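You operate a simulated robot arm through the tools that you are given. There is no shell and no other tool. Be economical: measure what you need, move in short steps, check, and stop when the job is done.

You run a simulated two-armed robot. Do the job below in one go: nothing can be reset, and whatever is moved stays where it is left.

Task
Take the small teal box and leave it on the dish on the right half of the blue bench. Take the lid off the red-lid jar and lay it down on the right half of the blue bench. Stack the 26 blue pack from the right half of the blue bench on top of the 29 blue pack. Do these in any order. Set down upright: small teal box.

It is judged by the outcome, as a careful person would: the job done as asked, and still so three seconds after it is handed in. It fails if anything else is knocked over, pushed out of place, dropped, spilled or broken. Lids that push on must go on centred and level and be pressed home; caps that screw on are set level and turned clockwise until they are tight.

Robot
Two 7-joint arms with two-finger parallel grippers on one trunk, on a base that drives. Base frame: it is fixed to the floor where the robot stands at the start and does not move with it; the origin is under the middle of the robot, x ahead of it, y to its left, z up. Units: mm, degrees, N and s.
The left shoulder is at the start at [50, 158, 1185], the right one opposite. With the tool pointing down near the work surface each hand reaches from about 100 to 640 mm from the robot's upright axis, wherever it stands, measured 20 degrees to its own side. Places, roughly: small teal box (10x6x9 cm) [500, 0, 1200]. Payload 3.91 kg a hand.
The tool frame of a hand sits at the grasp point between the pads (the TCP): z along the fingers, y along the line on which they close. The tips reach 30 mm beyond it. The gripper opens to 110 mm. The fingers are 20 mm wide and 10 mm thick; the gripper's body (48 by 112 mm) begins 55 mm behind the TCP.
Orientation is that of the tool frame in the base frame, as a unit quaternion [x, y, z, w]. With the fingers straight down and closing along the base's y, the tool's x points along the base's -x, its y along +y and its z along -z.

Tools
- The arms move only by the tool nudge_tool. It takes "left_rows", "right_rows" or both (then of equal length, played together; a hand with none holds still); each is a list of rows, each a list of 7 numbers: the turn, a rotation vector about the tool's x, y, z in units of 8 degrees (1.0 is 8 degrees), then the shift along the tool's x, y, z in units of 30 mm (1.0 is 30 mm), then the opening in per cent of the stroke, from 0 (shut) to 100 (fully open). In form: [[ax, ay, az, dx, dy, dz, fingers], ...]. A call has 1 to 20 rows; each row shifts and turns the commanded pose from where the row before left it, along the tool's axes as they then stand. A call with a number of a shift or a turn outside -1 to 1 is refused whole. Each row takes 0.2 s and may step no farther than 50 mm and 8.6 degrees from the row before; otherwise, or with a gripper value out of range, the whole call is refused. A pose out of reach is approached as far as the arm can. The call stops where the force on the tool passes 40 N (or 10 N more than at its start, if that is more) or the arm is blocked; 0.2 s more then pass. Each finger travels about 153 mm/s and halts on what it meets, pressing with about 28 N; the grip force reading is that of the motor and also rises with nothing between the fingers. The clock runs only during rows and for 0.2 s after the last one: add rows that do not move to give the fingers time. The reply holds the time, the measured pose of the TCP, the force on the tool along the base axes, the opening and the grip force, in the units named above and with some noise, with the torque about the TCP (base axes, N m) and any sound that the robot's microphone picked up.
- Cameras (640 x 400 px; columns grow to the right, rows downward): "scene" is now at [122.9, 43.6, 1366.2]; the picture's right is [0.48, -0.88, 0.00], its down [-0.13, -0.07, -0.99] and it looks along [0.87, 0.47, -0.15] (base axes); focal length 214 px, centre (320, 200). "left" rides on the left gripper at [72, -17, -103] in its tool frame; the picture's right is [0.23, 0.97, 0.00], its down [-0.76, 0.18, -0.62] and it looks along [-0.61, 0.14, 0.78] (tool axes); focal length 222 px, centre (320, 200). "right" rides on the right gripper at [72, 17, -103] in its tool frame; the picture's right is [-0.23, 0.97, 0.00], its down [-0.76, -0.18, -0.62] and it looks along [-0.61, -0.14, 0.78] (tool axes); focal length 222 px, centre (320, 200). There is no depth. A picture from a camera that has moved, and an enlarged one, comes with that camera's place and axes in the base frame and with its lens.
- capture(camera): a new picture of that camera. The clock stands still meanwhile.
- slide_trunk(by): slides the trunk up (or, below 0, down) by that many mm; the arms and the scene camera ride with it, the base frame stays. It gives what a move gives, with no picture.
- steer(legs): drives the robot by 1 to 6 legs, each [ahead, turn to the left] in mm and degrees, along the robot's own axes; the way and the turn of a leg run together, so that a leg with both is an arc; at most 1500 mm and 180 degrees a leg. The arms and the cameras ride along, it lands a little off, and it stops where it bumps. It gives what a move gives.
- pan_tilt(pan, tilt): turns the head with the scene camera to pan (to the left, within 80 degrees either way) and tilt (down, from -29 to 69), counted from straight ahead of the robot. It gives what a move gives.
- close_up(camera, box): a new picture of the part [left, top, right, bottom] of that camera's present view, enlarged. The clock stands still meanwhile.
- finish_job(): hands the job in; it is judged then, once.

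Work in short steps. Places have to be worked out from the pictures, the camera data and where the tool is seen: move nearer, look again, correct. Check each grasp and each placing, and mend what went wrong. You have 165 turns and 130 pictures in all, those below and enlarged ones among them. Open the grippers and draw the arms clear of the work before you hand the job in, unless the task says otherwise; then end with one line.

The tools are called after "Call:" as name(argument=value, ...) on one line, values as JSON. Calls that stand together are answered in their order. nudge_tool: Moves the arms, as the interface text tells. Its arguments: {"type":"object","properties":{"left_rows":{"type":"array","items":{"type":"array","items":{"type":"number"}}},"right_rows":{"type":"array","items":{"type":"array","items":{"type":"number"}}}},"required":[]} The other tools are called the same way: slide_trunk (by) slides the trunk up or down; steer (legs) drives the base; pan_tilt (pan, tilt) turns the head that bears the scene camera; capture (camera) takes a picture; close_up (camera, box) takes an enlarged picture of a part of a camera's view; finish_job () hands the job in.

At the start:

```text
time: 0.0
left_eef_pos: [314.3, 390.7, 1346.4]
left_ee_rot: [0.0, 1.0, 0.0, 0.0]
left_wrist_force: [-0.8, -0.5, -0.3]
left_moment: [0.03, -0.01, -0.01]
left_finger_gap: 109.8
left_gripper_force: 0.1
right_eef_pos: [279.4, 8.1, 1410.0]
right_ee_rot: [0.0, 1.0, 0.001, 0.0]
right_wrist_force: [-0.5, -0.6, -0.1]
right_moment: [-0.03, 0.01, 0.03]
right_finger_gap: 110.1
right_gripper_force: 0.0
trunk travel left (down, up): [-427.0, 55.0]
robot x, y, heading: [-1.6, -1.7, -0.0]
head pan, tilt: [28.7, 8.6]
```

scene: 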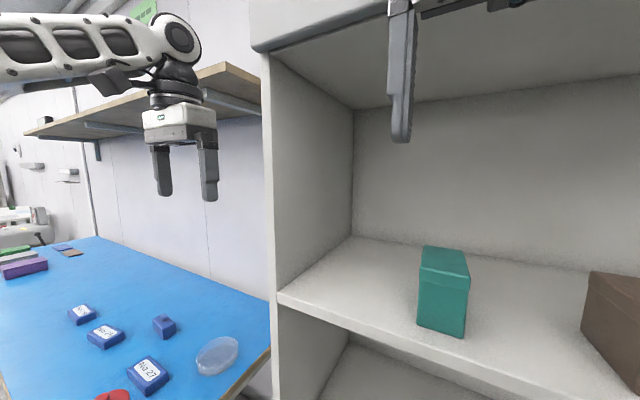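
right: 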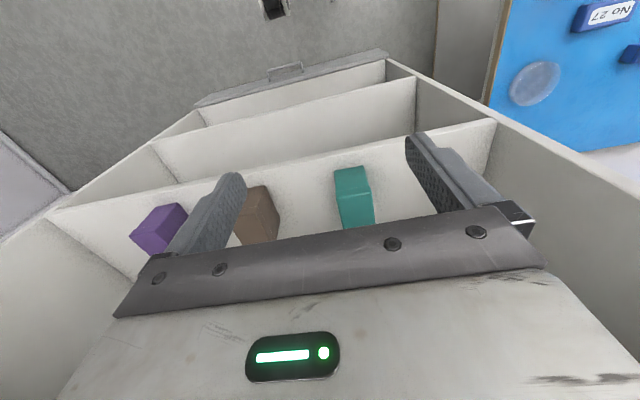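
left: 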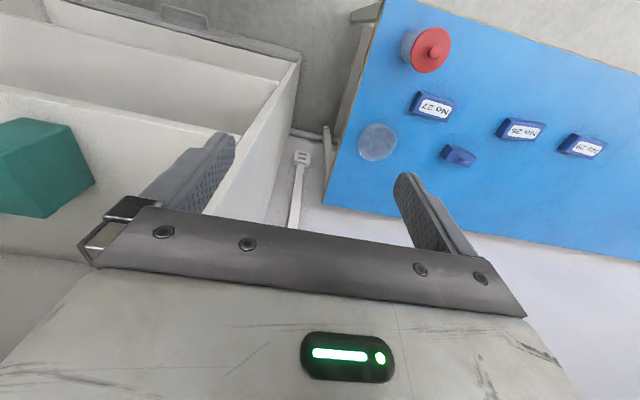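

The scene camera shows the teal box in the shelf ahead and the bench to the left. I look more closely at the box and at the bench.

Call:
close_up(camera="scene", box=[240, 160, 640, 400])

Call:
pan_tilt(pan=70, tilt=35)

Call:
capture(camera="scene")

Call:
close_up(camera="left", box=[320, 0, 640, 200])

```text
1.60 times, centred on (440, 280) of scene
camera zoom: at [122.9, 43.6, 1366.2], right [0.48, -0.88, 0.0], down [-0.13, -0.07, -0.99], along [0.87, 0.47, -0.15], focal length 343 px, centre (128, 72)
```

zoom: 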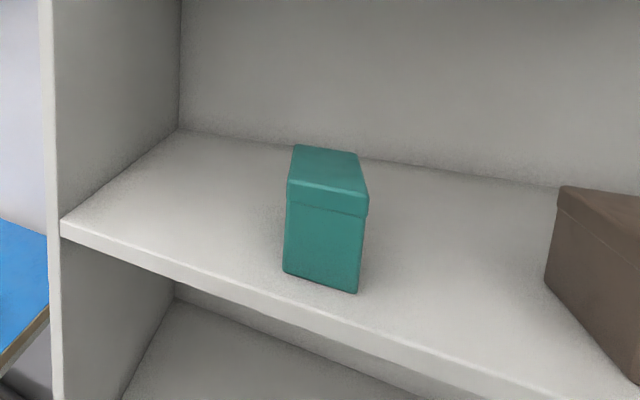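

```text
time: 1.1
left_eef_pos: [314.0, 390.7, 1346.1]
left_ee_rot: [0.0, 1.0, -0.001, 0.0]
left_wrist_force: [-0.1, 0.2, 0.2]
left_moment: [0.0, 0.04, 0.02]
left_finger_gap: 110.1
left_gripper_force: 0.0
right_eef_pos: [278.9, 6.3, 1411.1]
right_ee_rot: [0.0, 1.0, 0.0, 0.0]
right_wrist_force: [-0.9, 0.7, -0.2]
right_moment: [0.01, 0.0, 0.0]
right_finger_gap: 110.1
right_gripper_force: 0.0
trunk travel left (down, up): [-427.0, 55.0]
robot x, y, heading: [-1.6, 2.1, -0.1]
head pan, tilt: [70.0, 35.0]
```

```text
125 pictures are left
camera scene: at [71.7, 81.8, 1323.9], right [0.94, -0.34, 0.0], down [-0.2, -0.54, -0.82], along [0.28, 0.77, -0.57], focal length 214 px, centre (320, 200)
```

scene: 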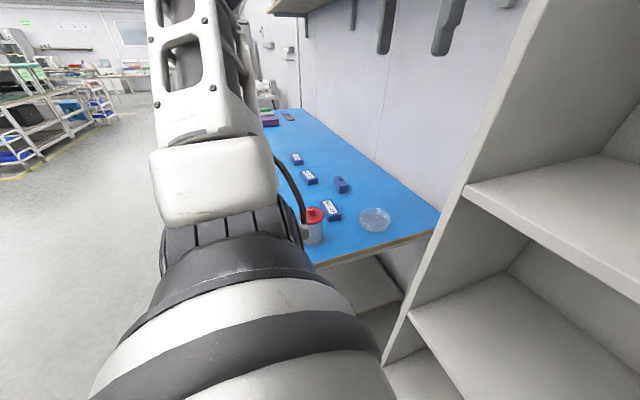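

```text
2.00 times, centred on (480, 100) of left
camera zoom: at [241.4, 373.9, 1449.4], right [-0.23, 0.97, 0.0], down [0.76, 0.18, 0.62], along [0.61, 0.14, -0.78], focal length 444 px, centre (0, 400)
```

zoom: 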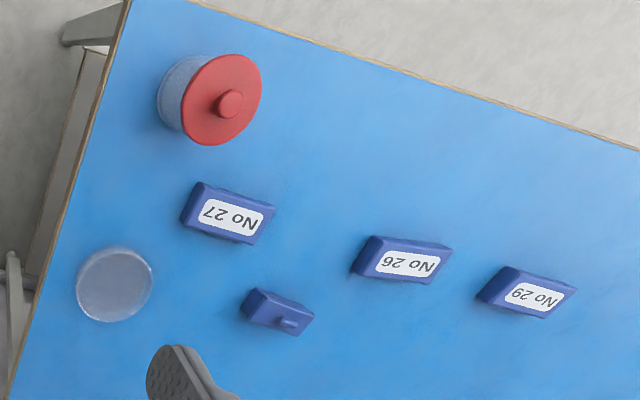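

The dish is estimated at about (505, 629, 750), with the bench front at x≈150 and its right end at y≈530. Next I look straight at the shelf to place the box precisely.

Call:
pan_tilt(pan=0, tilt=20)

Call:
capture(camera="scene")

Call:
close_up(camera="right", box=[220, 120, 460, 270])

```text
time: 2.5
left_eef_pos: [313.7, 391.0, 1346.6]
left_ee_rot: [0.0, 1.0, 0.0, 0.0]
left_wrist_force: [-0.2, -0.5, 0.4]
left_moment: [0.0, -0.01, -0.01]
left_finger_gap: 110.1
left_gripper_force: 0.0
right_eef_pos: [281.2, 2.9, 1416.7]
right_ee_rot: [0.004, 1.0, 0.013, 0.001]
right_wrist_force: [30.2, -42.4, 47.6]
right_moment: [5.75, 6.72, 2.39]
right_finger_gap: 109.8
right_gripper_force: 0.1
trunk travel left (down, up): [-427.0, 55.0]
robot x, y, heading: [0.1, 0.7, -0.0]
head pan, tilt: [0.0, 20.0]
```

```text
123 pictures are left
camera scene: at [118.0, 49.5, 1336.9], right [0.55, -0.84, 0.0], down [-0.38, -0.25, -0.89], along [0.75, 0.49, -0.45], focal length 214 px, centre (320, 200)
```

scene: 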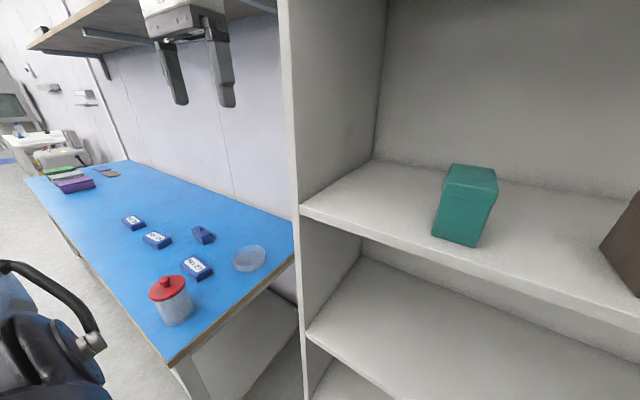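

```text
2.67 times, centred on (340, 195) of right
camera zoom: at [209.3, 16.7, 1519.8], right [0.23, 0.97, 0.03], down [0.76, -0.2, 0.62], along [0.61, -0.13, -0.78], focal length 592 px, centre (267, 213)
```

zoom: 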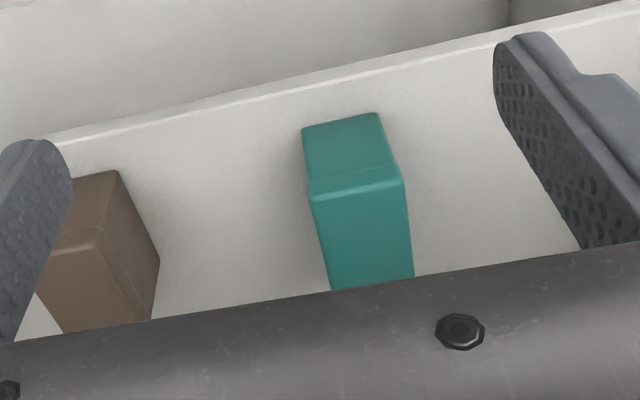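

The right arm shows contact force and the camera only turned to about 33°, so the head is pressing against the right arm. I turn the head back left.

Call:
pan_tilt(pan=40, tilt=20)

Call:
capture(camera="right")

```text
time: 3.6
left_eef_pos: [314.1, 389.1, 1346.0]
left_ee_rot: [0.0, 1.0, -0.001, 0.0]
left_wrist_force: [0.2, -0.2, 0.3]
left_moment: [0.02, 0.02, -0.02]
left_finger_gap: 110.0
left_gripper_force: 0.1
right_eef_pos: [278.5, 7.6, 1410.0]
right_ee_rot: [-0.001, 1.0, -0.003, 0.001]
right_wrist_force: [0.0, -5.2, 1.1]
right_moment: [0.55, 0.2, 0.37]
right_finger_gap: 110.1
right_gripper_force: 0.1
trunk travel left (down, up): [-427.0, 55.0]
robot x, y, heading: [-2.5, 0.3, -0.0]
head pan, tilt: [40.0, 20.0]
```

```text
121 pictures are left
camera right: at [206.7, 24.8, 1512.1], right [0.23, 0.97, 0.0], down [0.76, -0.17, 0.62], along [0.61, -0.14, -0.78], focal length 222 px, centre (320, 200)
```

right: 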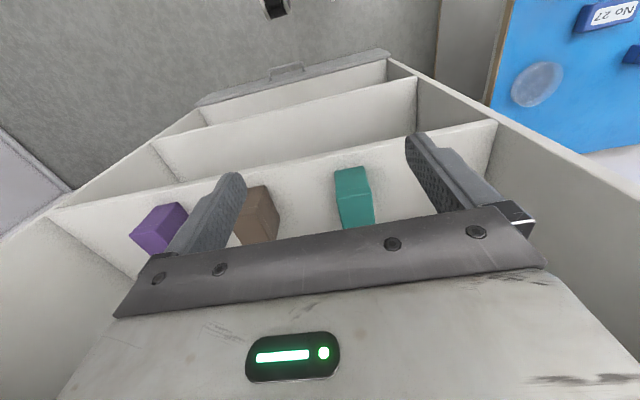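

Box centre comes out near (500, 27, 1162), with its bottom at about 1117 and no yaw. I turn the base 18° left so that the box lies in front of the right arm, then move the right hand away from the head.

Call:
steer(legs=[[0, 18]])

Call:
nudge_tool(right_rows=[[0, 0, 0, 0, -1, 0, 100], [0, 0, 0, 0, -1, 0, 100], [0, 0, 0, 0, -1, 0, 100], [0, 0, 0, -0.5, -1, 0, 100], [0, 0, 0, 0, 0, 0, 100]])

Call:
pan_tilt(pan=0, tilt=20)

Call:
capture(camera="scene")

```text
time: 5.0
left_eef_pos: [177.4, 468.5, 1346.0]
left_ee_rot: [-0.156, 0.988, 0.0, 0.0]
left_wrist_force: [0.3, -0.1, 0.4]
left_moment: [-0.01, -0.01, -0.02]
left_finger_gap: 109.8
left_gripper_force: 0.0
right_eef_pos: [262.4, 94.2, 1411.2]
right_ee_rot: [-0.157, 0.988, 0.001, -0.001]
right_wrist_force: [0.5, -0.3, -0.4]
right_moment: [0.03, 0.13, 0.06]
right_finger_gap: 109.7
right_gripper_force: 0.1
trunk travel left (down, up): [-427.0, 55.0]
robot x, y, heading: [1.7, -0.5, 18.2]
head pan, tilt: [40.0, 20.0]
```

```text
time: 6.2
left_eef_pos: [178.6, 467.6, 1346.6]
left_ee_rot: [-0.157, 0.988, 0.0, 0.0]
left_wrist_force: [0.8, 0.4, 0.7]
left_moment: [-0.01, 0.04, 0.01]
left_finger_gap: 109.9
left_gripper_force: 0.1
right_eef_pos: [315.4, -17.4, 1411.2]
right_ee_rot: [-0.157, 0.988, 0.001, 0.0]
right_wrist_force: [0.4, 0.5, 0.3]
right_moment: [-0.01, 0.0, -0.01]
right_finger_gap: 110.1
right_gripper_force: 0.0
trunk travel left (down, up): [-427.0, 55.0]
robot x, y, heading: [0.7, -1.4, 18.0]
head pan, tilt: [40.0, 20.0]
```

```text
time: 7.2
left_eef_pos: [177.5, 468.5, 1346.3]
left_ee_rot: [-0.156, 0.988, 0.0, -0.001]
left_wrist_force: [-0.8, -0.3, 0.5]
left_moment: [0.01, 0.01, -0.02]
left_finger_gap: 110.1
left_gripper_force: 0.1
right_eef_pos: [316.3, -17.8, 1411.7]
right_ee_rot: [-0.157, 0.988, 0.001, 0.0]
right_wrist_force: [-0.1, -0.2, 0.0]
right_moment: [0.0, 0.02, -0.04]
right_finger_gap: 109.9
right_gripper_force: 0.0
trunk travel left (down, up): [-427.0, 55.0]
robot x, y, heading: [-0.0, -1.7, 18.3]
head pan, tilt: [0.0, 20.0]
```

```text
120 pictures are left
camera scene: at [128.1, 40.3, 1347.7], right [0.31, -0.95, 0.0], down [-0.33, -0.11, -0.94], along [0.89, 0.29, -0.34], focal length 214 px, centre (320, 200)
```

scene: 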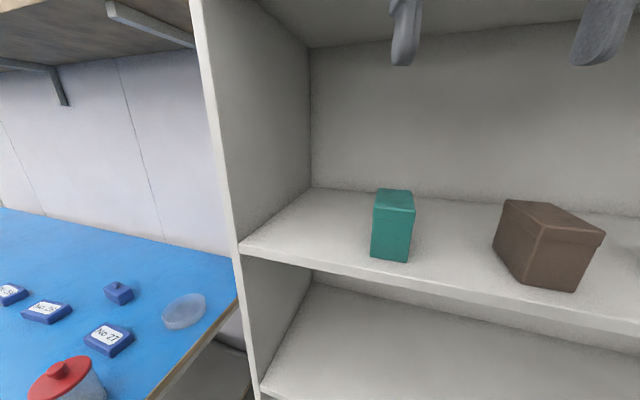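

The view is now clear. I yaw the right hand back to the base axes and pitch it about 32° forward while moving it towards the front of the box.

Call:
nudge_tool(right_rows=[[0, 0, 0.75, 0, 0.5, 0, 100], [0, 0, 0.75, 0, 0.5, 0, 100], [0, 0, 0.75, 0, 0.4, 0, 100], [0, -1, 0, -0.6, 0, 0.8, 100], [0, -1, 0, -0.6, 0, 0.8, 100], [0, -1, 0, -0.6, 0, 0.8, 100], [0, -1, 0, -0.6, 0, 0.8, 100], [0, 0, 0, 0, 0, 0, 100], [0, 0, 0, 0, 0, 0, 100]])

Call:
capture(camera="right")

Call:
capture(camera="scene")

```text
time: 9.2
left_eef_pos: [178.6, 468.6, 1345.9]
left_ee_rot: [-0.157, 0.988, 0.0, 0.0]
left_wrist_force: [0.1, 0.4, 0.4]
left_moment: [0.0, -0.02, -0.03]
left_finger_gap: 109.8
left_gripper_force: 0.1
right_eef_pos: [395.2, 25.5, 1333.4]
right_ee_rot: [0.002, 0.961, 0.0, 0.276]
right_wrist_force: [0.3, -0.2, 0.3]
right_moment: [-0.03, -0.03, -0.01]
right_finger_gap: 110.0
right_gripper_force: 0.0
trunk travel left (down, up): [-427.0, 55.0]
robot x, y, heading: [-1.0, 0.4, 17.8]
head pan, tilt: [0.0, 20.0]
```

```text
119 pictures are left
camera right: at [279.1, 41.4, 1382.0], right [0.19, 0.97, 0.12], down [0.32, -0.18, 0.93], along [0.93, -0.14, -0.34], focal length 222 px, centre (320, 200)
```

right: 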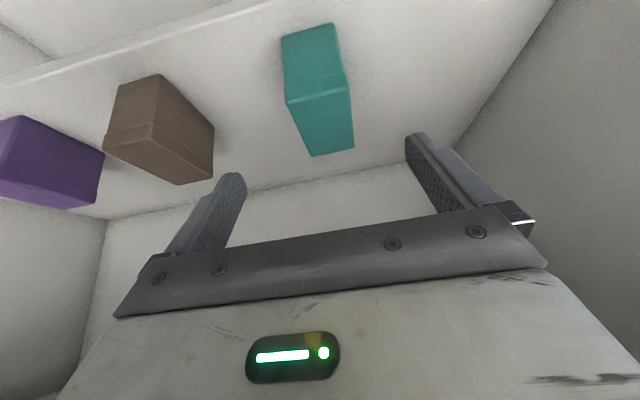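

```text
118 pictures are left
camera scene: at [128.3, 40.2, 1347.7], right [0.31, -0.95, 0.0], down [-0.33, -0.11, -0.94], along [0.89, 0.29, -0.34], focal length 214 px, centre (320, 200)
```

scene: 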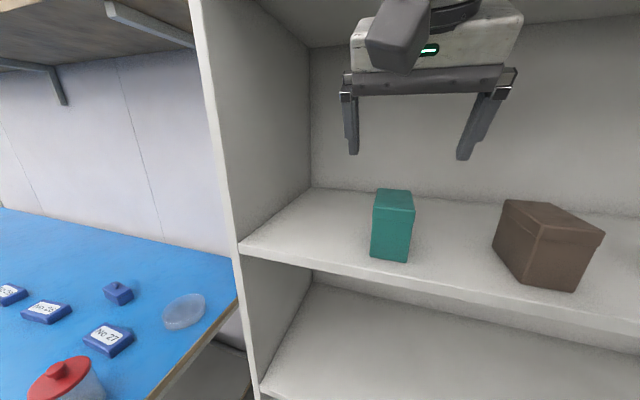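

Triangulation from the hand camera agrees: box x 450–553, y −5..55, z 1117–1209, so the grasp point lies straight ahead along the tool axis. I advance most of the way and check.

Call:
nudge_tool(right_rows=[[0, 0, 0, 0, 0, 0.9, 100], [0, 0, 0, 0, 0, 0.9, 100], [0, 0, 0, 0, 0, 0.9, 100], [0, 0, 0, 0, 0, 0.9, 100], [0, 0, 0, 0, 0, 0.9, 100], [0, 0, 0, 0, 0, 0, 100]])

Call:
capture(camera="right")

Call:
capture(camera="scene")

```text
time: 10.6
left_eef_pos: [177.9, 468.8, 1346.3]
left_ee_rot: [-0.156, 0.988, 0.0, -0.001]
left_wrist_force: [-0.5, -0.7, 0.5]
left_moment: [0.01, -0.03, -0.03]
left_finger_gap: 109.9
left_gripper_force: 0.0
right_eef_pos: [465.8, 25.5, 1218.1]
right_ee_rot: [0.001, 0.961, 0.001, 0.276]
right_wrist_force: [0.0, 0.1, 0.0]
right_moment: [0.0, -0.01, -0.03]
right_finger_gap: 109.7
right_gripper_force: 0.0
trunk travel left (down, up): [-427.0, 55.0]
robot x, y, heading: [2.6, -1.2, 18.3]
head pan, tilt: [0.0, 20.0]
```

```text
117 pictures are left
camera right: at [350.2, 41.4, 1266.7], right [0.19, 0.97, 0.12], down [0.32, -0.18, 0.93], along [0.93, -0.14, -0.34], focal length 222 px, centre (320, 200)
```

right: 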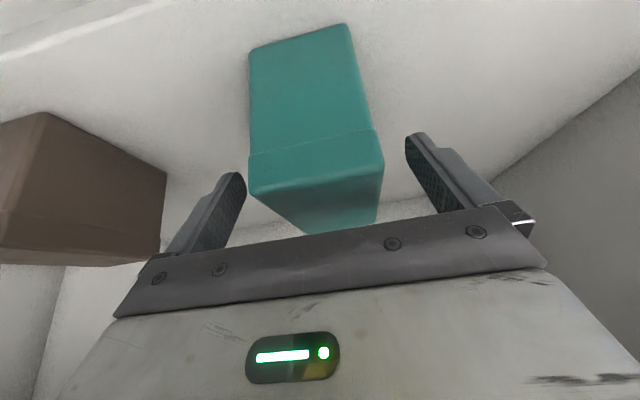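

```text
116 pictures are left
camera scene: at [127.8, 40.3, 1347.7], right [0.31, -0.95, 0.0], down [-0.33, -0.11, -0.94], along [0.89, 0.29, -0.34], focal length 214 px, centre (320, 200)
```

scene: 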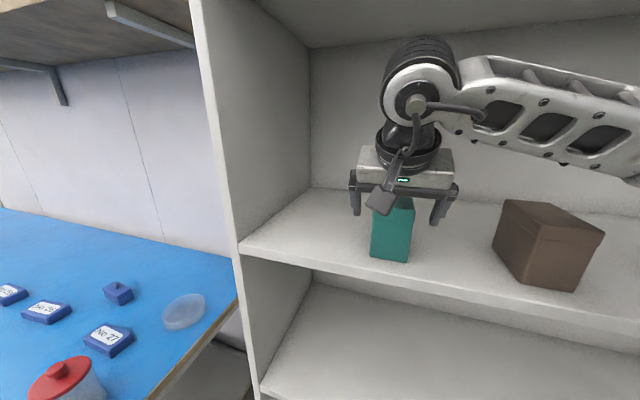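

The box sits centred between the fingers. I advance 29 mm more, leaving clearance between palm and box corner, and close.

Call:
nudge_tool(right_rows=[[0, 0, 0, 0, 0, 0.5, 100], [0, 0, 0, 0, 0, 0.46, 100], [0, 0, 0, 0, 0, 0, 80], [0, 0, 0, 0, 0, 0, 60], [0, 0, 0, 0, 0, 0, 45], [0, 0, 0, 0, 0, 0, 40], [0, 0, 0, 0, 0, 0, 30], [0, 0, 0, 0, 0, 0, 30]])

Call:
capture(camera="right")

Call:
close_up(camera="scene", box=[300, 120, 500, 280])

```text
time: 12.4
left_eef_pos: [176.6, 469.2, 1346.2]
left_ee_rot: [-0.158, 0.987, -0.001, 0.001]
left_wrist_force: [0.4, 0.1, -0.4]
left_moment: [0.0, -0.01, -0.03]
left_finger_gap: 110.3
left_gripper_force: 0.0
right_eef_pos: [481.3, 26.3, 1194.8]
right_ee_rot: [0.001, 0.961, 0.001, 0.277]
right_wrist_force: [2.9, 4.2, 21.0]
right_moment: [-0.37, 0.12, 0.01]
right_finger_gap: 57.9
right_gripper_force: 27.7
trunk travel left (down, up): [-427.0, 55.0]
robot x, y, heading: [2.1, 1.9, 18.1]
head pan, tilt: [0.0, 20.0]
```

```text
115 pictures are left
camera right: at [364.0, 41.9, 1243.2], right [0.19, 0.97, 0.12], down [0.31, -0.18, 0.93], along [0.93, -0.14, -0.34], focal length 222 px, centre (320, 200)
```

right: 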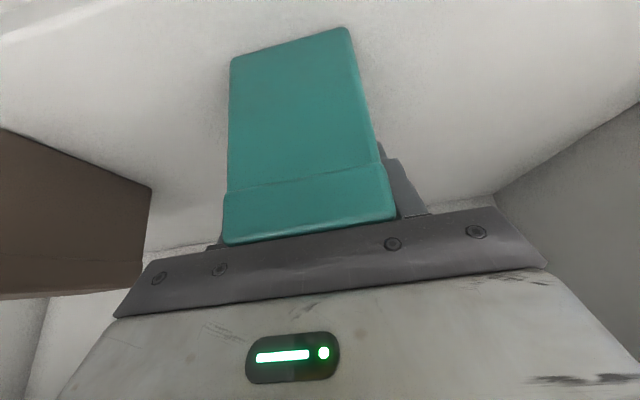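

```text
2.50 times, centred on (400, 200) of scene
camera zoom: at [126.6, 41.0, 1348.0], right [0.31, -0.95, 0.0], down [-0.32, -0.11, -0.94], along [0.89, 0.29, -0.34], focal length 536 px, centre (120, 200)
```

zoom: 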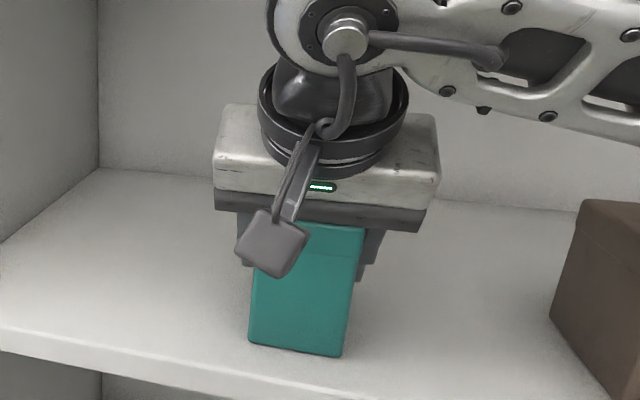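

The grip holds at 58 mm with 28 N. I lift slowly straight up.

Call:
nudge_tool(right_rows=[[0, 0, 0, -0.15, 0, -0.24, 30], [0, 0, 0, -0.3, 0, -0.48, 30], [0, 0, 0, -0.3, 0, -0.48, 30], [0, 0, 0, -0.3, 0, -0.48, 30], [0, 0, 0, 0, 0, 0, 30]])

Call:
capture(camera="scene")

Call:
capture(camera="right")

```text
time: 13.6
left_eef_pos: [178.1, 468.8, 1345.5]
left_ee_rot: [-0.157, 0.988, 0.001, 0.0]
left_wrist_force: [0.2, 0.2, -0.5]
left_moment: [-0.02, 0.03, 0.0]
left_finger_gap: 110.0
left_gripper_force: 0.1
right_eef_pos: [482.5, 25.1, 1252.2]
right_ee_rot: [0.0, 0.961, 0.001, 0.275]
right_wrist_force: [0.8, -0.8, -1.5]
right_moment: [0.02, 0.0, 0.01]
right_finger_gap: 57.6
right_gripper_force: 28.3
trunk travel left (down, up): [-427.0, 55.0]
robot x, y, heading: [1.7, -1.3, 18.0]
head pan, tilt: [0.0, 20.0]
```

```text
113 pictures are left
camera scene: at [128.4, 40.2, 1347.7], right [0.31, -0.95, 0.0], down [-0.33, -0.11, -0.94], along [0.89, 0.29, -0.34], focal length 214 px, centre (320, 200)
```

scene: 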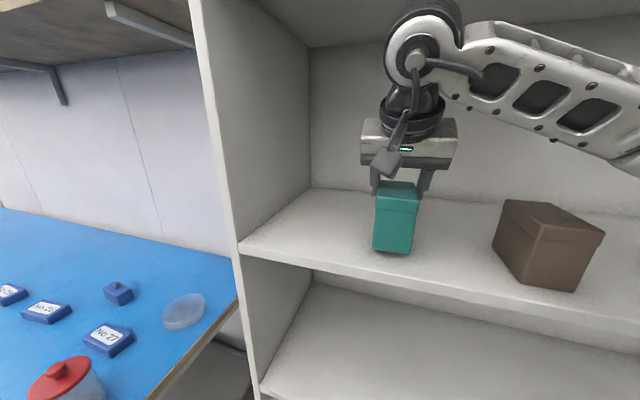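

```text
112 pictures are left
camera right: at [366.2, 40.9, 1301.6], right [0.19, 0.97, 0.12], down [0.32, -0.18, 0.93], along [0.93, -0.14, -0.34], focal length 222 px, centre (320, 200)
```

right: 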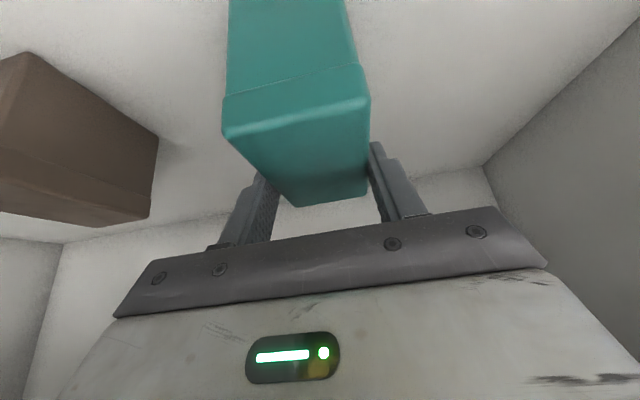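

The fingers have slid upward on the box, since its top sits well away from the palm now. I look closely before deciding on a regrip.

Call:
close_up(camera="scene", box=[300, 120, 500, 280])

```text
2.50 times, centred on (400, 200) of scene
camera zoom: at [128.4, 40.2, 1347.7], right [0.31, -0.95, 0.0], down [-0.33, -0.11, -0.94], along [0.89, 0.29, -0.34], focal length 536 px, centre (120, 200)
```

zoom: 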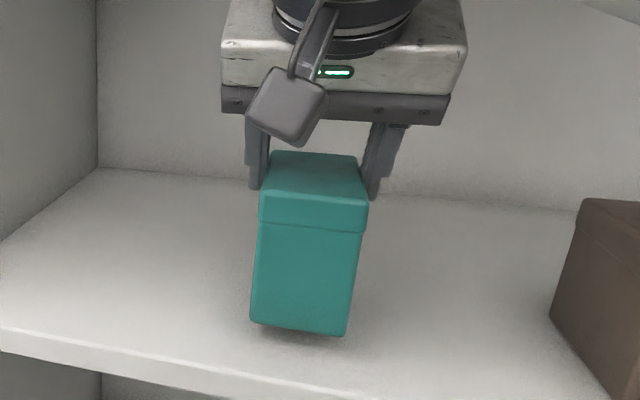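

The box hangs about 18 mm above the shelf, held by the fingertips. I lower it gently back to the shelf for a better grip.

Call:
nudge_tool(right_rows=[[0, 0, 0, 0.18, 0, 0.28, 30], [0, 0, 0, 0.09, 0, 0.14, 30], [0, 0, 0, 0, 0, 0, 30]])

Call:
close_up(camera="scene", box=[300, 120, 500, 280])

```text
time: 14.4
left_eef_pos: [178.1, 468.2, 1346.6]
left_ee_rot: [-0.156, 0.988, 0.001, 0.0]
left_wrist_force: [0.3, 0.1, -0.1]
left_moment: [-0.04, -0.04, 0.0]
left_finger_gap: 110.1
left_gripper_force: 0.1
right_eef_pos: [480.8, 25.0, 1238.5]
right_ee_rot: [0.0, 0.961, 0.0, 0.276]
right_wrist_force: [0.1, -1.4, -1.7]
right_moment: [-0.01, 0.01, -0.02]
right_finger_gap: 57.7
right_gripper_force: 28.4
trunk travel left (down, up): [-427.0, 55.0]
robot x, y, heading: [1.0, -2.4, 18.1]
head pan, tilt: [0.0, 20.0]
```

```text
2.50 times, centred on (400, 200) of scene
camera zoom: at [128.3, 40.3, 1347.7], right [0.31, -0.95, 0.0], down [-0.33, -0.11, -0.94], along [0.89, 0.29, -0.34], focal length 536 px, centre (120, 200)
```

zoom: 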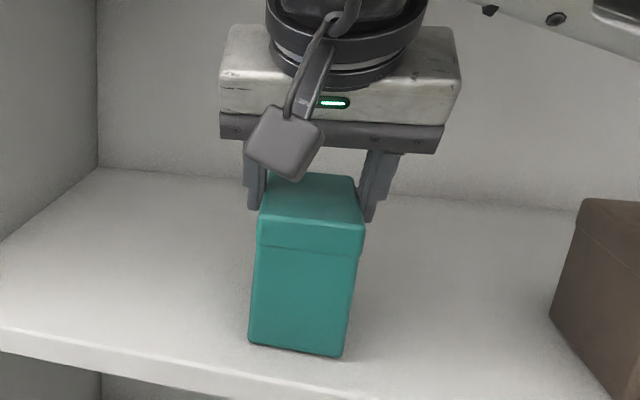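

It is almost down. I lower a few millimetres to make contact.

Call:
nudge_tool(right_rows=[[0, 0, 0, 0.053, 0, 0.085, 30], [0, 0, 0, 0.053, 0, 0.085, 30], [0, 0, 0, 0, 0, 0, 30]])

```text
time: 15.2
left_eef_pos: [177.0, 469.5, 1347.1]
left_ee_rot: [-0.157, 0.988, 0.0, 0.001]
left_wrist_force: [-0.7, 0.8, 0.2]
left_moment: [0.02, -0.01, -0.02]
left_finger_gap: 110.1
left_gripper_force: 0.0
right_eef_pos: [480.9, 24.5, 1236.5]
right_ee_rot: [0.002, 0.96, 0.003, 0.279]
right_wrist_force: [4.6, 0.8, 24.2]
right_moment: [-0.39, -0.43, -0.14]
right_finger_gap: 57.4
right_gripper_force: 28.4
trunk travel left (down, up): [-427.0, 55.0]
robot x, y, heading: [0.9, 1.0, 18.0]
head pan, tilt: [0.0, 20.0]
```

The box is resting on the shelf. I open, go 26 mm down, stopping short of where the palm touched before, and close again.

Call:
nudge_tool(right_rows=[[0, 0, 0, -0.03, 0, -0.05, 50], [0, 0, 0, 0, 0, 0, 80], [0, 0, 0, 0.23, 0, 0.37, 90], [0, 0, 0, 0.23, 0, 0.37, 90], [0, 0, 0, 0, 0, 0, 90], [0, 0, 0, 0, 0, 0, 70], [0, 0, 0, 0, 0, 0, 55], [0, 0, 0, 0, 0, 0, 45], [0, 0, 0, 0, 0, 0, 30], [0, 0, 0, 0, 0, 0, 10], [0, 0, 0, 0, 0, 0, 10]])

Call:
capture(camera="right")

```text
time: 17.6
left_eef_pos: [178.3, 467.6, 1346.2]
left_ee_rot: [-0.157, 0.988, 0.0, -0.001]
left_wrist_force: [0.5, 0.1, 0.0]
left_moment: [0.02, 0.0, 0.01]
left_finger_gap: 109.8
left_gripper_force: 0.0
right_eef_pos: [481.4, 24.2, 1207.8]
right_ee_rot: [0.001, 0.961, 0.0, 0.275]
right_wrist_force: [0.3, -0.5, 0.6]
right_moment: [-0.01, -0.01, -0.01]
right_finger_gap: 57.8
right_gripper_force: 28.4
trunk travel left (down, up): [-427.0, 55.0]
robot x, y, heading: [-0.0, -1.1, 18.0]
head pan, tilt: [0.0, 20.0]
```

```text
109 pictures are left
camera right: at [365.9, 41.0, 1256.3], right [0.19, 0.97, 0.12], down [0.32, -0.18, 0.93], along [0.93, -0.14, -0.34], focal length 222 px, centre (320, 200)
```

right: 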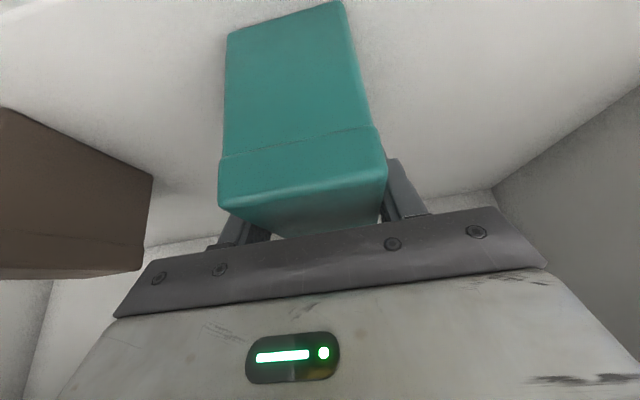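

The force is now near zero and the grip is clean. I lift slowly and watch for slip.

Call:
nudge_tool(right_rows=[[0, 0, 0, -0.09, 0, -0.14, 10], [0, 0, 0, -0.18, 0, -0.28, 10], [0, 0, 0, -0.18, 0, -0.28, 10], [0, 0, 0, -0.18, 0, -0.28, 10], [0, 0, 0, -0.18, 0, -0.28, 10], [0, 0, 0, 0, 0, 0, 10]])

Call:
capture(camera="right")

Call:
close_up(camera="scene", box=[300, 120, 500, 280])

```text
time: 19.0
left_eef_pos: [177.2, 468.0, 1346.2]
left_ee_rot: [-0.156, 0.988, 0.0, 0.0]
left_wrist_force: [0.3, 0.0, -0.5]
left_moment: [-0.01, 0.0, 0.01]
left_finger_gap: 110.4
left_gripper_force: 0.0
right_eef_pos: [482.6, 25.2, 1252.0]
right_ee_rot: [0.001, 0.961, 0.0, 0.276]
right_wrist_force: [1.2, 0.3, -1.9]
right_moment: [0.0, 0.03, 0.01]
right_finger_gap: 57.8
right_gripper_force: 27.8
trunk travel left (down, up): [-427.0, 55.0]
robot x, y, heading: [-1.3, 1.0, 18.0]
head pan, tilt: [0.0, 20.0]
```

```text
108 pictures are left
camera right: at [366.9, 41.9, 1301.0], right [0.19, 0.97, 0.12], down [0.32, -0.18, 0.93], along [0.93, -0.14, -0.34], focal length 222 px, centre (320, 200)
```

right: 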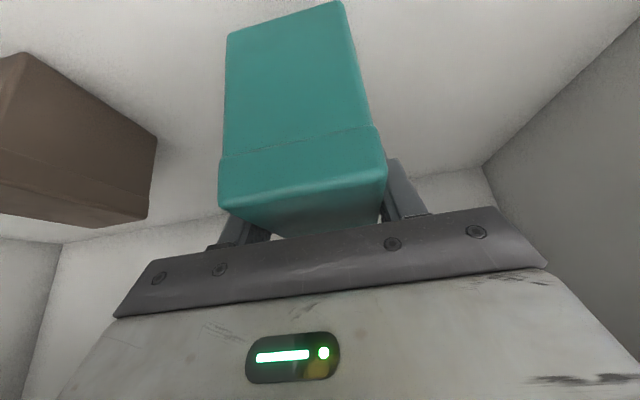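

```text
2.50 times, centred on (400, 200) of scene
camera zoom: at [128.3, 40.2, 1347.7], right [0.31, -0.95, 0.0], down [-0.33, -0.11, -0.94], along [0.89, 0.29, -0.34], focal length 536 px, centre (120, 200)
```

zoom: 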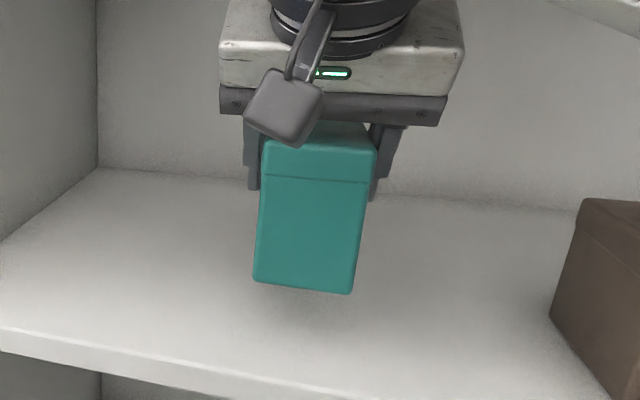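

The grip is solid with no slip. I drive the base backward to bring the box out of the shelf.

Call:
steer(legs=[[-250, 0]])

Call:
pan_tilt(pan=55, tilt=25)

Call:
capture(camera="scene")

```text
time: 20.9
left_eef_pos: [-56.7, 392.7, 1345.7]
left_ee_rot: [-0.157, 0.988, 0.0, 0.0]
left_wrist_force: [-0.4, 0.2, 0.2]
left_moment: [0.0, 0.0, 0.03]
left_finger_gap: 110.0
left_gripper_force: 0.1
right_eef_pos: [247.4, -49.8, 1252.2]
right_ee_rot: [0.0, 0.961, 0.001, 0.275]
right_wrist_force: [-0.5, -1.0, -1.7]
right_moment: [-0.01, 0.01, 0.01]
right_finger_gap: 57.6
right_gripper_force: 28.0
trunk travel left (down, up): [-427.0, 55.0]
robot x, y, heading: [-233.6, -76.9, 18.1]
head pan, tilt: [0.0, 20.0]
```

```text
time: 22.1
left_eef_pos: [-56.7, 391.7, 1346.1]
left_ee_rot: [-0.157, 0.988, 0.0, 0.0]
left_wrist_force: [0.2, 0.2, -0.3]
left_moment: [0.03, -0.01, 0.0]
left_finger_gap: 110.2
left_gripper_force: 0.0
right_eef_pos: [248.6, -50.1, 1251.3]
right_ee_rot: [-0.001, 0.961, 0.001, 0.275]
right_wrist_force: [-0.9, 0.0, -1.9]
right_moment: [-0.01, 0.0, 0.0]
right_finger_gap: 57.8
right_gripper_force: 28.3
trunk travel left (down, up): [-427.0, 55.0]
robot x, y, heading: [-240.3, -75.8, 18.1]
head pan, tilt: [55.0, 25.0]
```

```text
106 pictures are left
camera scene: at [-167.8, 23.3, 1339.6], right [0.96, -0.29, 0.0], down [-0.12, -0.4, -0.91], along [0.26, 0.87, -0.42], focal length 214 px, centre (320, 200)
```

scene: 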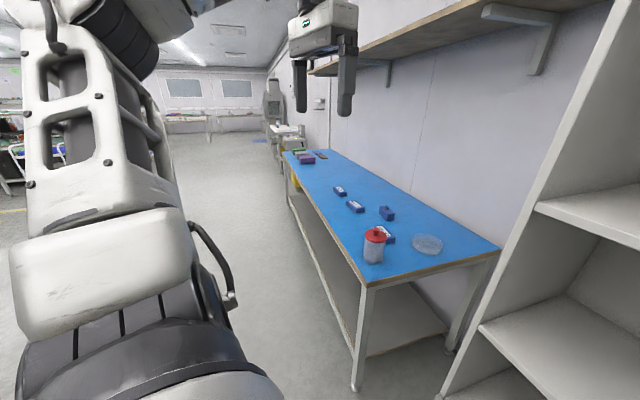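

The box is clear. I drive round to stand in front of the bench near y≈790, facing the wall, with the hands staying high above everything on the bench.

Call:
steer(legs=[[0, 72], [866, 0], [0, -90]])

Call:
pan_tilt(pan=-10, tilt=45)

Call:
capture(camera="scene")

```text
time: 33.6
left_eef_pos: [84.1, 1189.6, 1347.1]
left_ee_rot: [-0.002, 1.0, 0.0, 0.0]
left_wrist_force: [0.2, -0.3, -0.4]
left_moment: [0.02, -0.02, -0.02]
left_finger_gap: 110.4
left_gripper_force: 0.0
right_eef_pos: [237.5, 674.7, 1252.0]
right_ee_rot: [0.15, 0.949, -0.043, 0.273]
right_wrist_force: [-0.3, 0.3, -1.9]
right_moment: [-0.01, 0.04, 0.02]
right_finger_gap: 57.7
right_gripper_force: 27.4
trunk travel left (down, up): [-427.0, 55.0]
robot x, y, heading: [-229.4, 797.3, 0.2]
head pan, tilt: [55.0, 25.0]
```

```text
time: 35.0
left_eef_pos: [84.3, 1189.9, 1345.9]
left_ee_rot: [0.0, 1.0, 0.0, 0.001]
left_wrist_force: [-0.1, -0.5, -0.2]
left_moment: [-0.02, -0.01, 0.0]
left_finger_gap: 110.1
left_gripper_force: 0.0
right_eef_pos: [237.4, 675.7, 1251.6]
right_ee_rot: [0.15, 0.949, -0.043, 0.273]
right_wrist_force: [-0.9, -0.6, -1.2]
right_moment: [-0.01, -0.03, -0.04]
right_finger_gap: 57.8
right_gripper_force: 28.4
trunk travel left (down, up): [-427.0, 55.0]
robot x, y, heading: [-229.9, 801.1, 0.4]
head pan, tilt: [-10.0, 45.0]
```

```text
105 pictures are left
camera scene: at [-108.4, 783.9, 1309.0], right [-0.17, -0.99, 0.0], down [-0.7, 0.12, -0.71], along [0.7, -0.12, -0.71], focal length 214 px, centre (320, 200)
```

scene: 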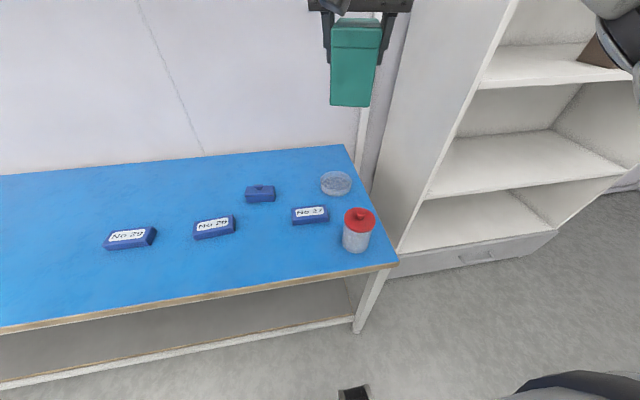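

Everything is in view. I drive 100 mm closer and lower the trunk by 220 mm, which keeps the box bottom above the jar.

Call:
steer(legs=[[100, 0]])

Call:
slide_trunk(by=-200)

Call:
capture(camera="scene")

Call:
capture(camera="right")

```text
time: 36.1
left_eef_pos: [185.2, 1189.2, 1344.8]
left_ee_rot: [-0.001, 1.0, -0.001, 0.0]
left_wrist_force: [0.9, -1.2, 0.2]
left_moment: [0.0, 0.05, 0.0]
left_finger_gap: 109.8
left_gripper_force: 0.1
right_eef_pos: [337.8, 674.6, 1251.0]
right_ee_rot: [0.149, 0.95, -0.042, 0.272]
right_wrist_force: [0.7, 0.3, -1.7]
right_moment: [-0.02, 0.02, 0.0]
right_finger_gap: 58.0
right_gripper_force: 28.2
trunk travel left (down, up): [-427.0, 55.0]
robot x, y, heading: [-127.5, 798.1, 0.1]
head pan, tilt: [-10.0, 45.0]
```

```text
time: 38.3
left_eef_pos: [184.5, 1189.2, 1146.5]
left_ee_rot: [-0.001, 1.0, -0.001, 0.0]
left_wrist_force: [-0.4, -1.2, -0.4]
left_moment: [0.01, -0.03, -0.02]
left_finger_gap: 109.9
left_gripper_force: 0.1
right_eef_pos: [336.6, 674.8, 1052.1]
right_ee_rot: [0.15, 0.949, -0.043, 0.273]
right_wrist_force: [-0.3, -0.4, -2.2]
right_moment: [-0.02, 0.01, 0.0]
right_finger_gap: 57.7
right_gripper_force: 27.9
trunk travel left (down, up): [-227.0, 255.0]
robot x, y, heading: [-132.6, 797.3, 0.2]
head pan, tilt: [-10.0, 45.0]
```

```text
104 pictures are left
camera scene: at [-8.2, 784.0, 1109.1], right [-0.17, -0.99, 0.0], down [-0.7, 0.12, -0.71], along [0.7, -0.12, -0.71], focal length 214 px, centre (320, 200)
```

scene: 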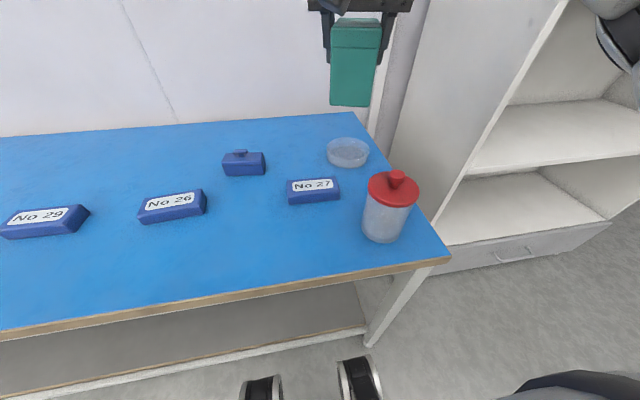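

```text
103 pictures are left
camera right: at [232.2, 726.1, 1100.8], right [0.48, 0.87, 0.12], down [0.25, -0.27, 0.93], along [0.84, -0.42, -0.34], focal length 222 px, centre (320, 200)
```

right: 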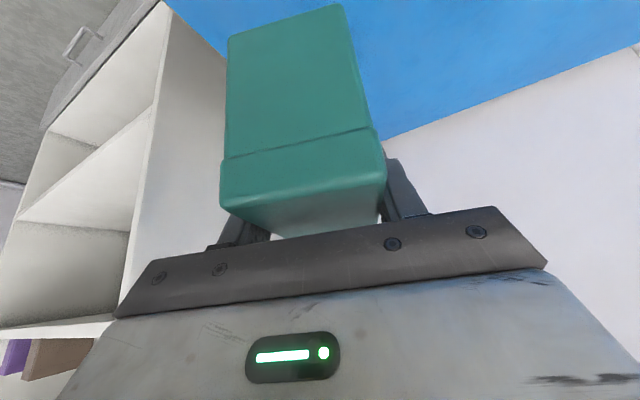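

I zoom on the dish and the jar to measure them more precisely.

Call:
close_up(camera="scene", box=[280, 110, 440, 210])

Call:
close_up(camera="scene", box=[300, 160, 460, 260])

```text
4.00 times, centred on (360, 160) of scene
camera zoom: at [-8.2, 784.0, 1109.1], right [-0.17, -0.99, 0.0], down [-0.7, 0.12, -0.71], along [0.7, -0.12, -0.71], focal length 858 px, centre (160, 360)
```

zoom: 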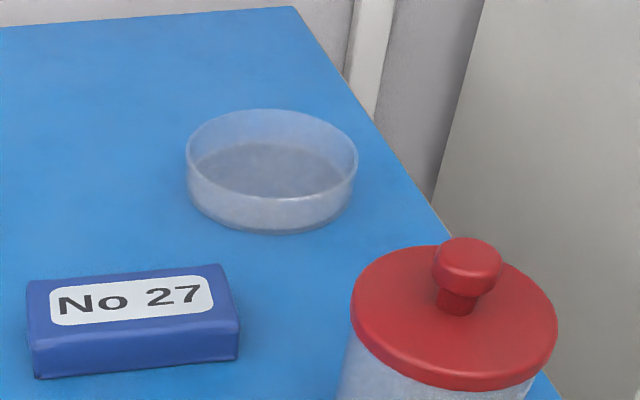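

```text
4.00 times, centred on (380, 210) of scene
camera zoom: at [-8.2, 784.0, 1109.1], right [-0.17, -0.99, 0.0], down [-0.7, 0.12, -0.71], along [0.7, -0.12, -0.71], focal length 858 px, centre (80, 160)
```

zoom: 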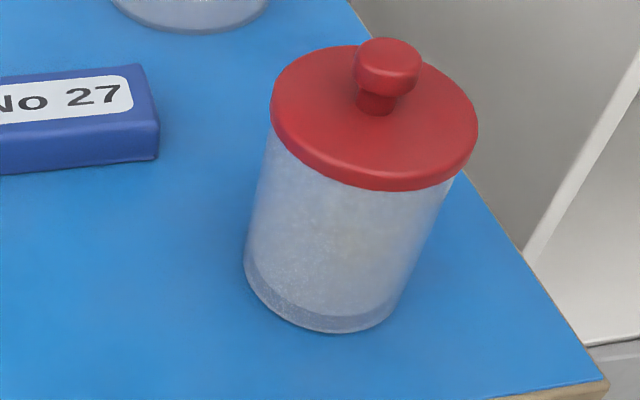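

Dish centre is about (505, 618), a petri dish about 120 mm wide with a rim about 27 mm high. The box lies along the tool's forward heading, so I move 170 mm forward at this height.

Call:
nudge_tool(right_rows=[[0, 0, 0, -0.69, 0, 0.431, 10], [0, 0, 0, -0.69, 0, 0.431, 10], [0, 0, 0, -0.69, 0, 0.431, 10], [0, 0, 0, -0.69, 0, 0.431, 10], [0, 0, 0, -0.69, 0, 0.431, 10], [0, 0, 0, -0.69, 0, 0.431, 10], [0, 0, 0, -0.69, 0, 0.431, 10], [0, 0, 0, 0, 0, 0, 10]])

Call:
capture(camera="scene")

Call:
capture(camera="right")

```text
time: 40.1
left_eef_pos: [184.1, 1189.4, 1145.1]
left_ee_rot: [0.0, 1.0, -0.001, 0.0]
left_wrist_force: [-0.6, 1.2, -0.2]
left_moment: [0.0, 0.01, -0.03]
left_finger_gap: 110.1
left_gripper_force: 0.0
right_eef_pos: [499.1, 622.3, 1051.8]
right_ee_rot: [0.15, 0.949, -0.043, 0.272]
right_wrist_force: [-0.8, -0.3, -1.1]
right_moment: [0.0, -0.01, 0.01]
right_finger_gap: 57.8
right_gripper_force: 28.4
trunk travel left (down, up): [-227.0, 255.0]
robot x, y, heading: [-134.3, 799.3, 0.3]
head pan, tilt: [-10.0, 45.0]
```

```text
100 pictures are left
camera scene: at [-8.1, 784.0, 1109.0], right [-0.17, -0.99, 0.0], down [-0.7, 0.12, -0.71], along [0.7, -0.12, -0.71], focal length 214 px, centre (320, 200)
```

scene: 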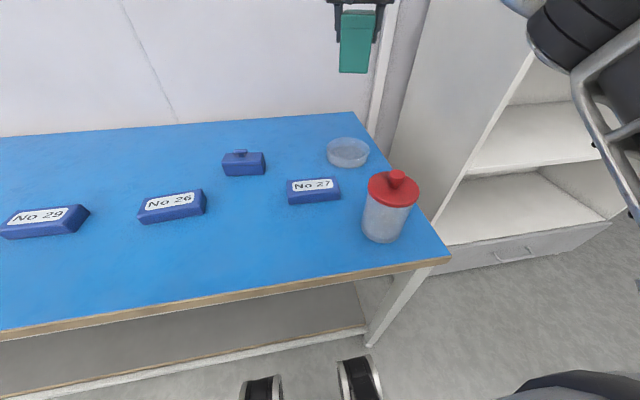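

```text
99 pictures are left
camera right: at [394.2, 673.4, 1099.7], right [0.48, 0.87, 0.12], down [0.25, -0.27, 0.93], along [0.84, -0.42, -0.34], focal length 222 px, centre (320, 200)
```

right: 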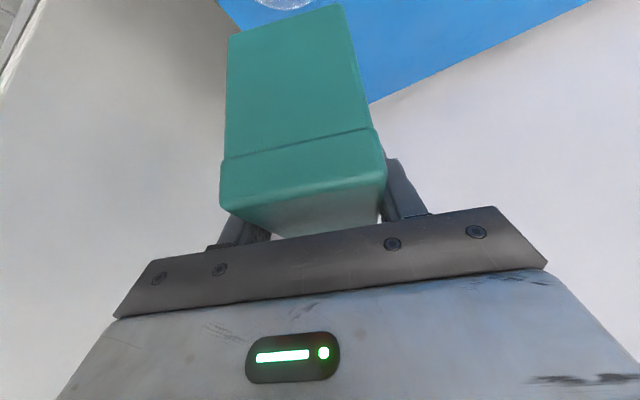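

Reach is fine. I lower the trunk by 130 mm and look again.

Call:
slide_trunk(by=-130)

Call:
pan_tilt(pan=-18, tilt=22)

Call:
capture(camera="scene")

Call:
capture(camera="right")

```text
time: 41.7
left_eef_pos: [183.8, 1190.0, 1015.5]
left_ee_rot: [-0.002, 1.0, 0.0, 0.0]
left_wrist_force: [0.4, 0.1, 0.3]
left_moment: [0.0, 0.01, 0.0]
left_finger_gap: 109.9
left_gripper_force: 0.0
right_eef_pos: [498.5, 622.5, 922.3]
right_ee_rot: [0.151, 0.949, -0.042, 0.273]
right_wrist_force: [-0.6, 0.0, -1.0]
right_moment: [-0.03, 0.0, 0.02]
right_finger_gap: 57.8
right_gripper_force: 28.1
trunk travel left (down, up): [-97.0, 385.0]
robot x, y, heading: [-127.6, 798.9, 0.1]
head pan, tilt: [-10.0, 45.0]
```

```text
time: 42.6
left_eef_pos: [183.5, 1189.7, 1015.7]
left_ee_rot: [0.0, 1.0, -0.001, 0.0]
left_wrist_force: [1.1, -0.1, 0.7]
left_moment: [0.04, 0.01, 0.0]
left_finger_gap: 110.1
left_gripper_force: 0.0
right_eef_pos: [498.9, 622.9, 922.7]
right_ee_rot: [0.15, 0.949, -0.042, 0.273]
right_wrist_force: [-0.3, 0.0, -1.8]
right_moment: [-0.02, 0.03, 0.01]
right_finger_gap: 57.8
right_gripper_force: 27.9
trunk travel left (down, up): [-97.0, 385.0]
robot x, y, heading: [-129.4, 797.4, -0.0]
head pan, tilt: [-18.0, 22.0]
```

```text
98 pictures are left
camera scene: at [0.1, 769.5, 1014.4], right [-0.31, -0.95, 0.0], down [-0.36, 0.12, -0.93], along [0.88, -0.28, -0.38], focal length 214 px, centre (320, 200)
```

scene: 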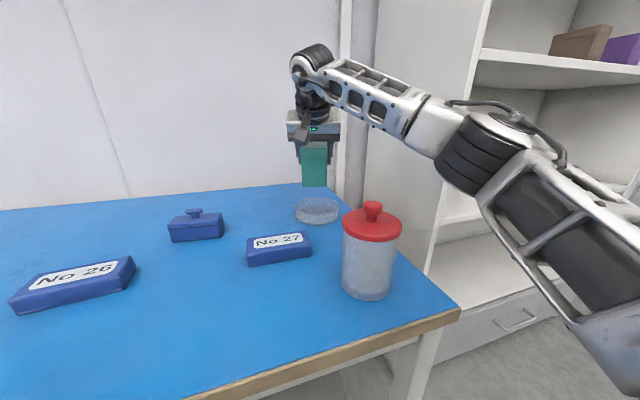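

```text
97 pictures are left
camera right: at [394.0, 673.5, 969.8], right [0.48, 0.87, 0.12], down [0.25, -0.27, 0.93], along [0.84, -0.42, -0.34], focal length 222 px, centre (320, 200)
```

right: 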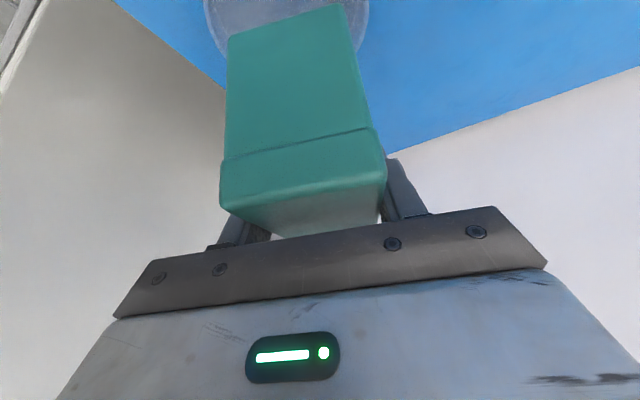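

I zoom on the box over the dish in both cameras.

Call:
close_up(camera="scene", box=[260, 130, 380, 230])

Call:
close_up(camera="right", box=[180, 0, 420, 150])

```text
4.00 times, centred on (320, 180) of scene
camera zoom: at [0.1, 769.5, 1014.4], right [-0.31, -0.95, 0.0], down [-0.36, 0.12, -0.93], along [0.88, -0.28, -0.38], focal length 858 px, centre (320, 280)
```

zoom: 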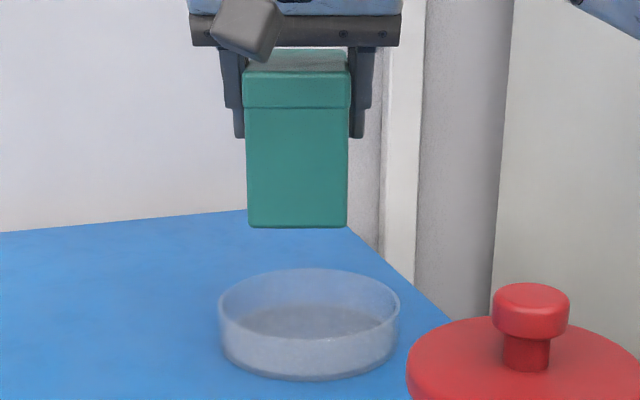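

```text
2.67 times, centred on (300, 75) of right
camera zoom: at [394.0, 673.5, 969.8], right [0.48, 0.87, 0.12], down [0.25, -0.27, 0.93], along [0.84, -0.42, -0.34], focal length 592 px, centre (373, 533)
```

zoom: 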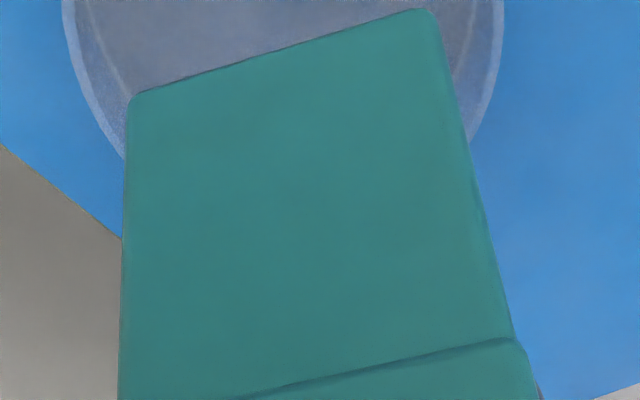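

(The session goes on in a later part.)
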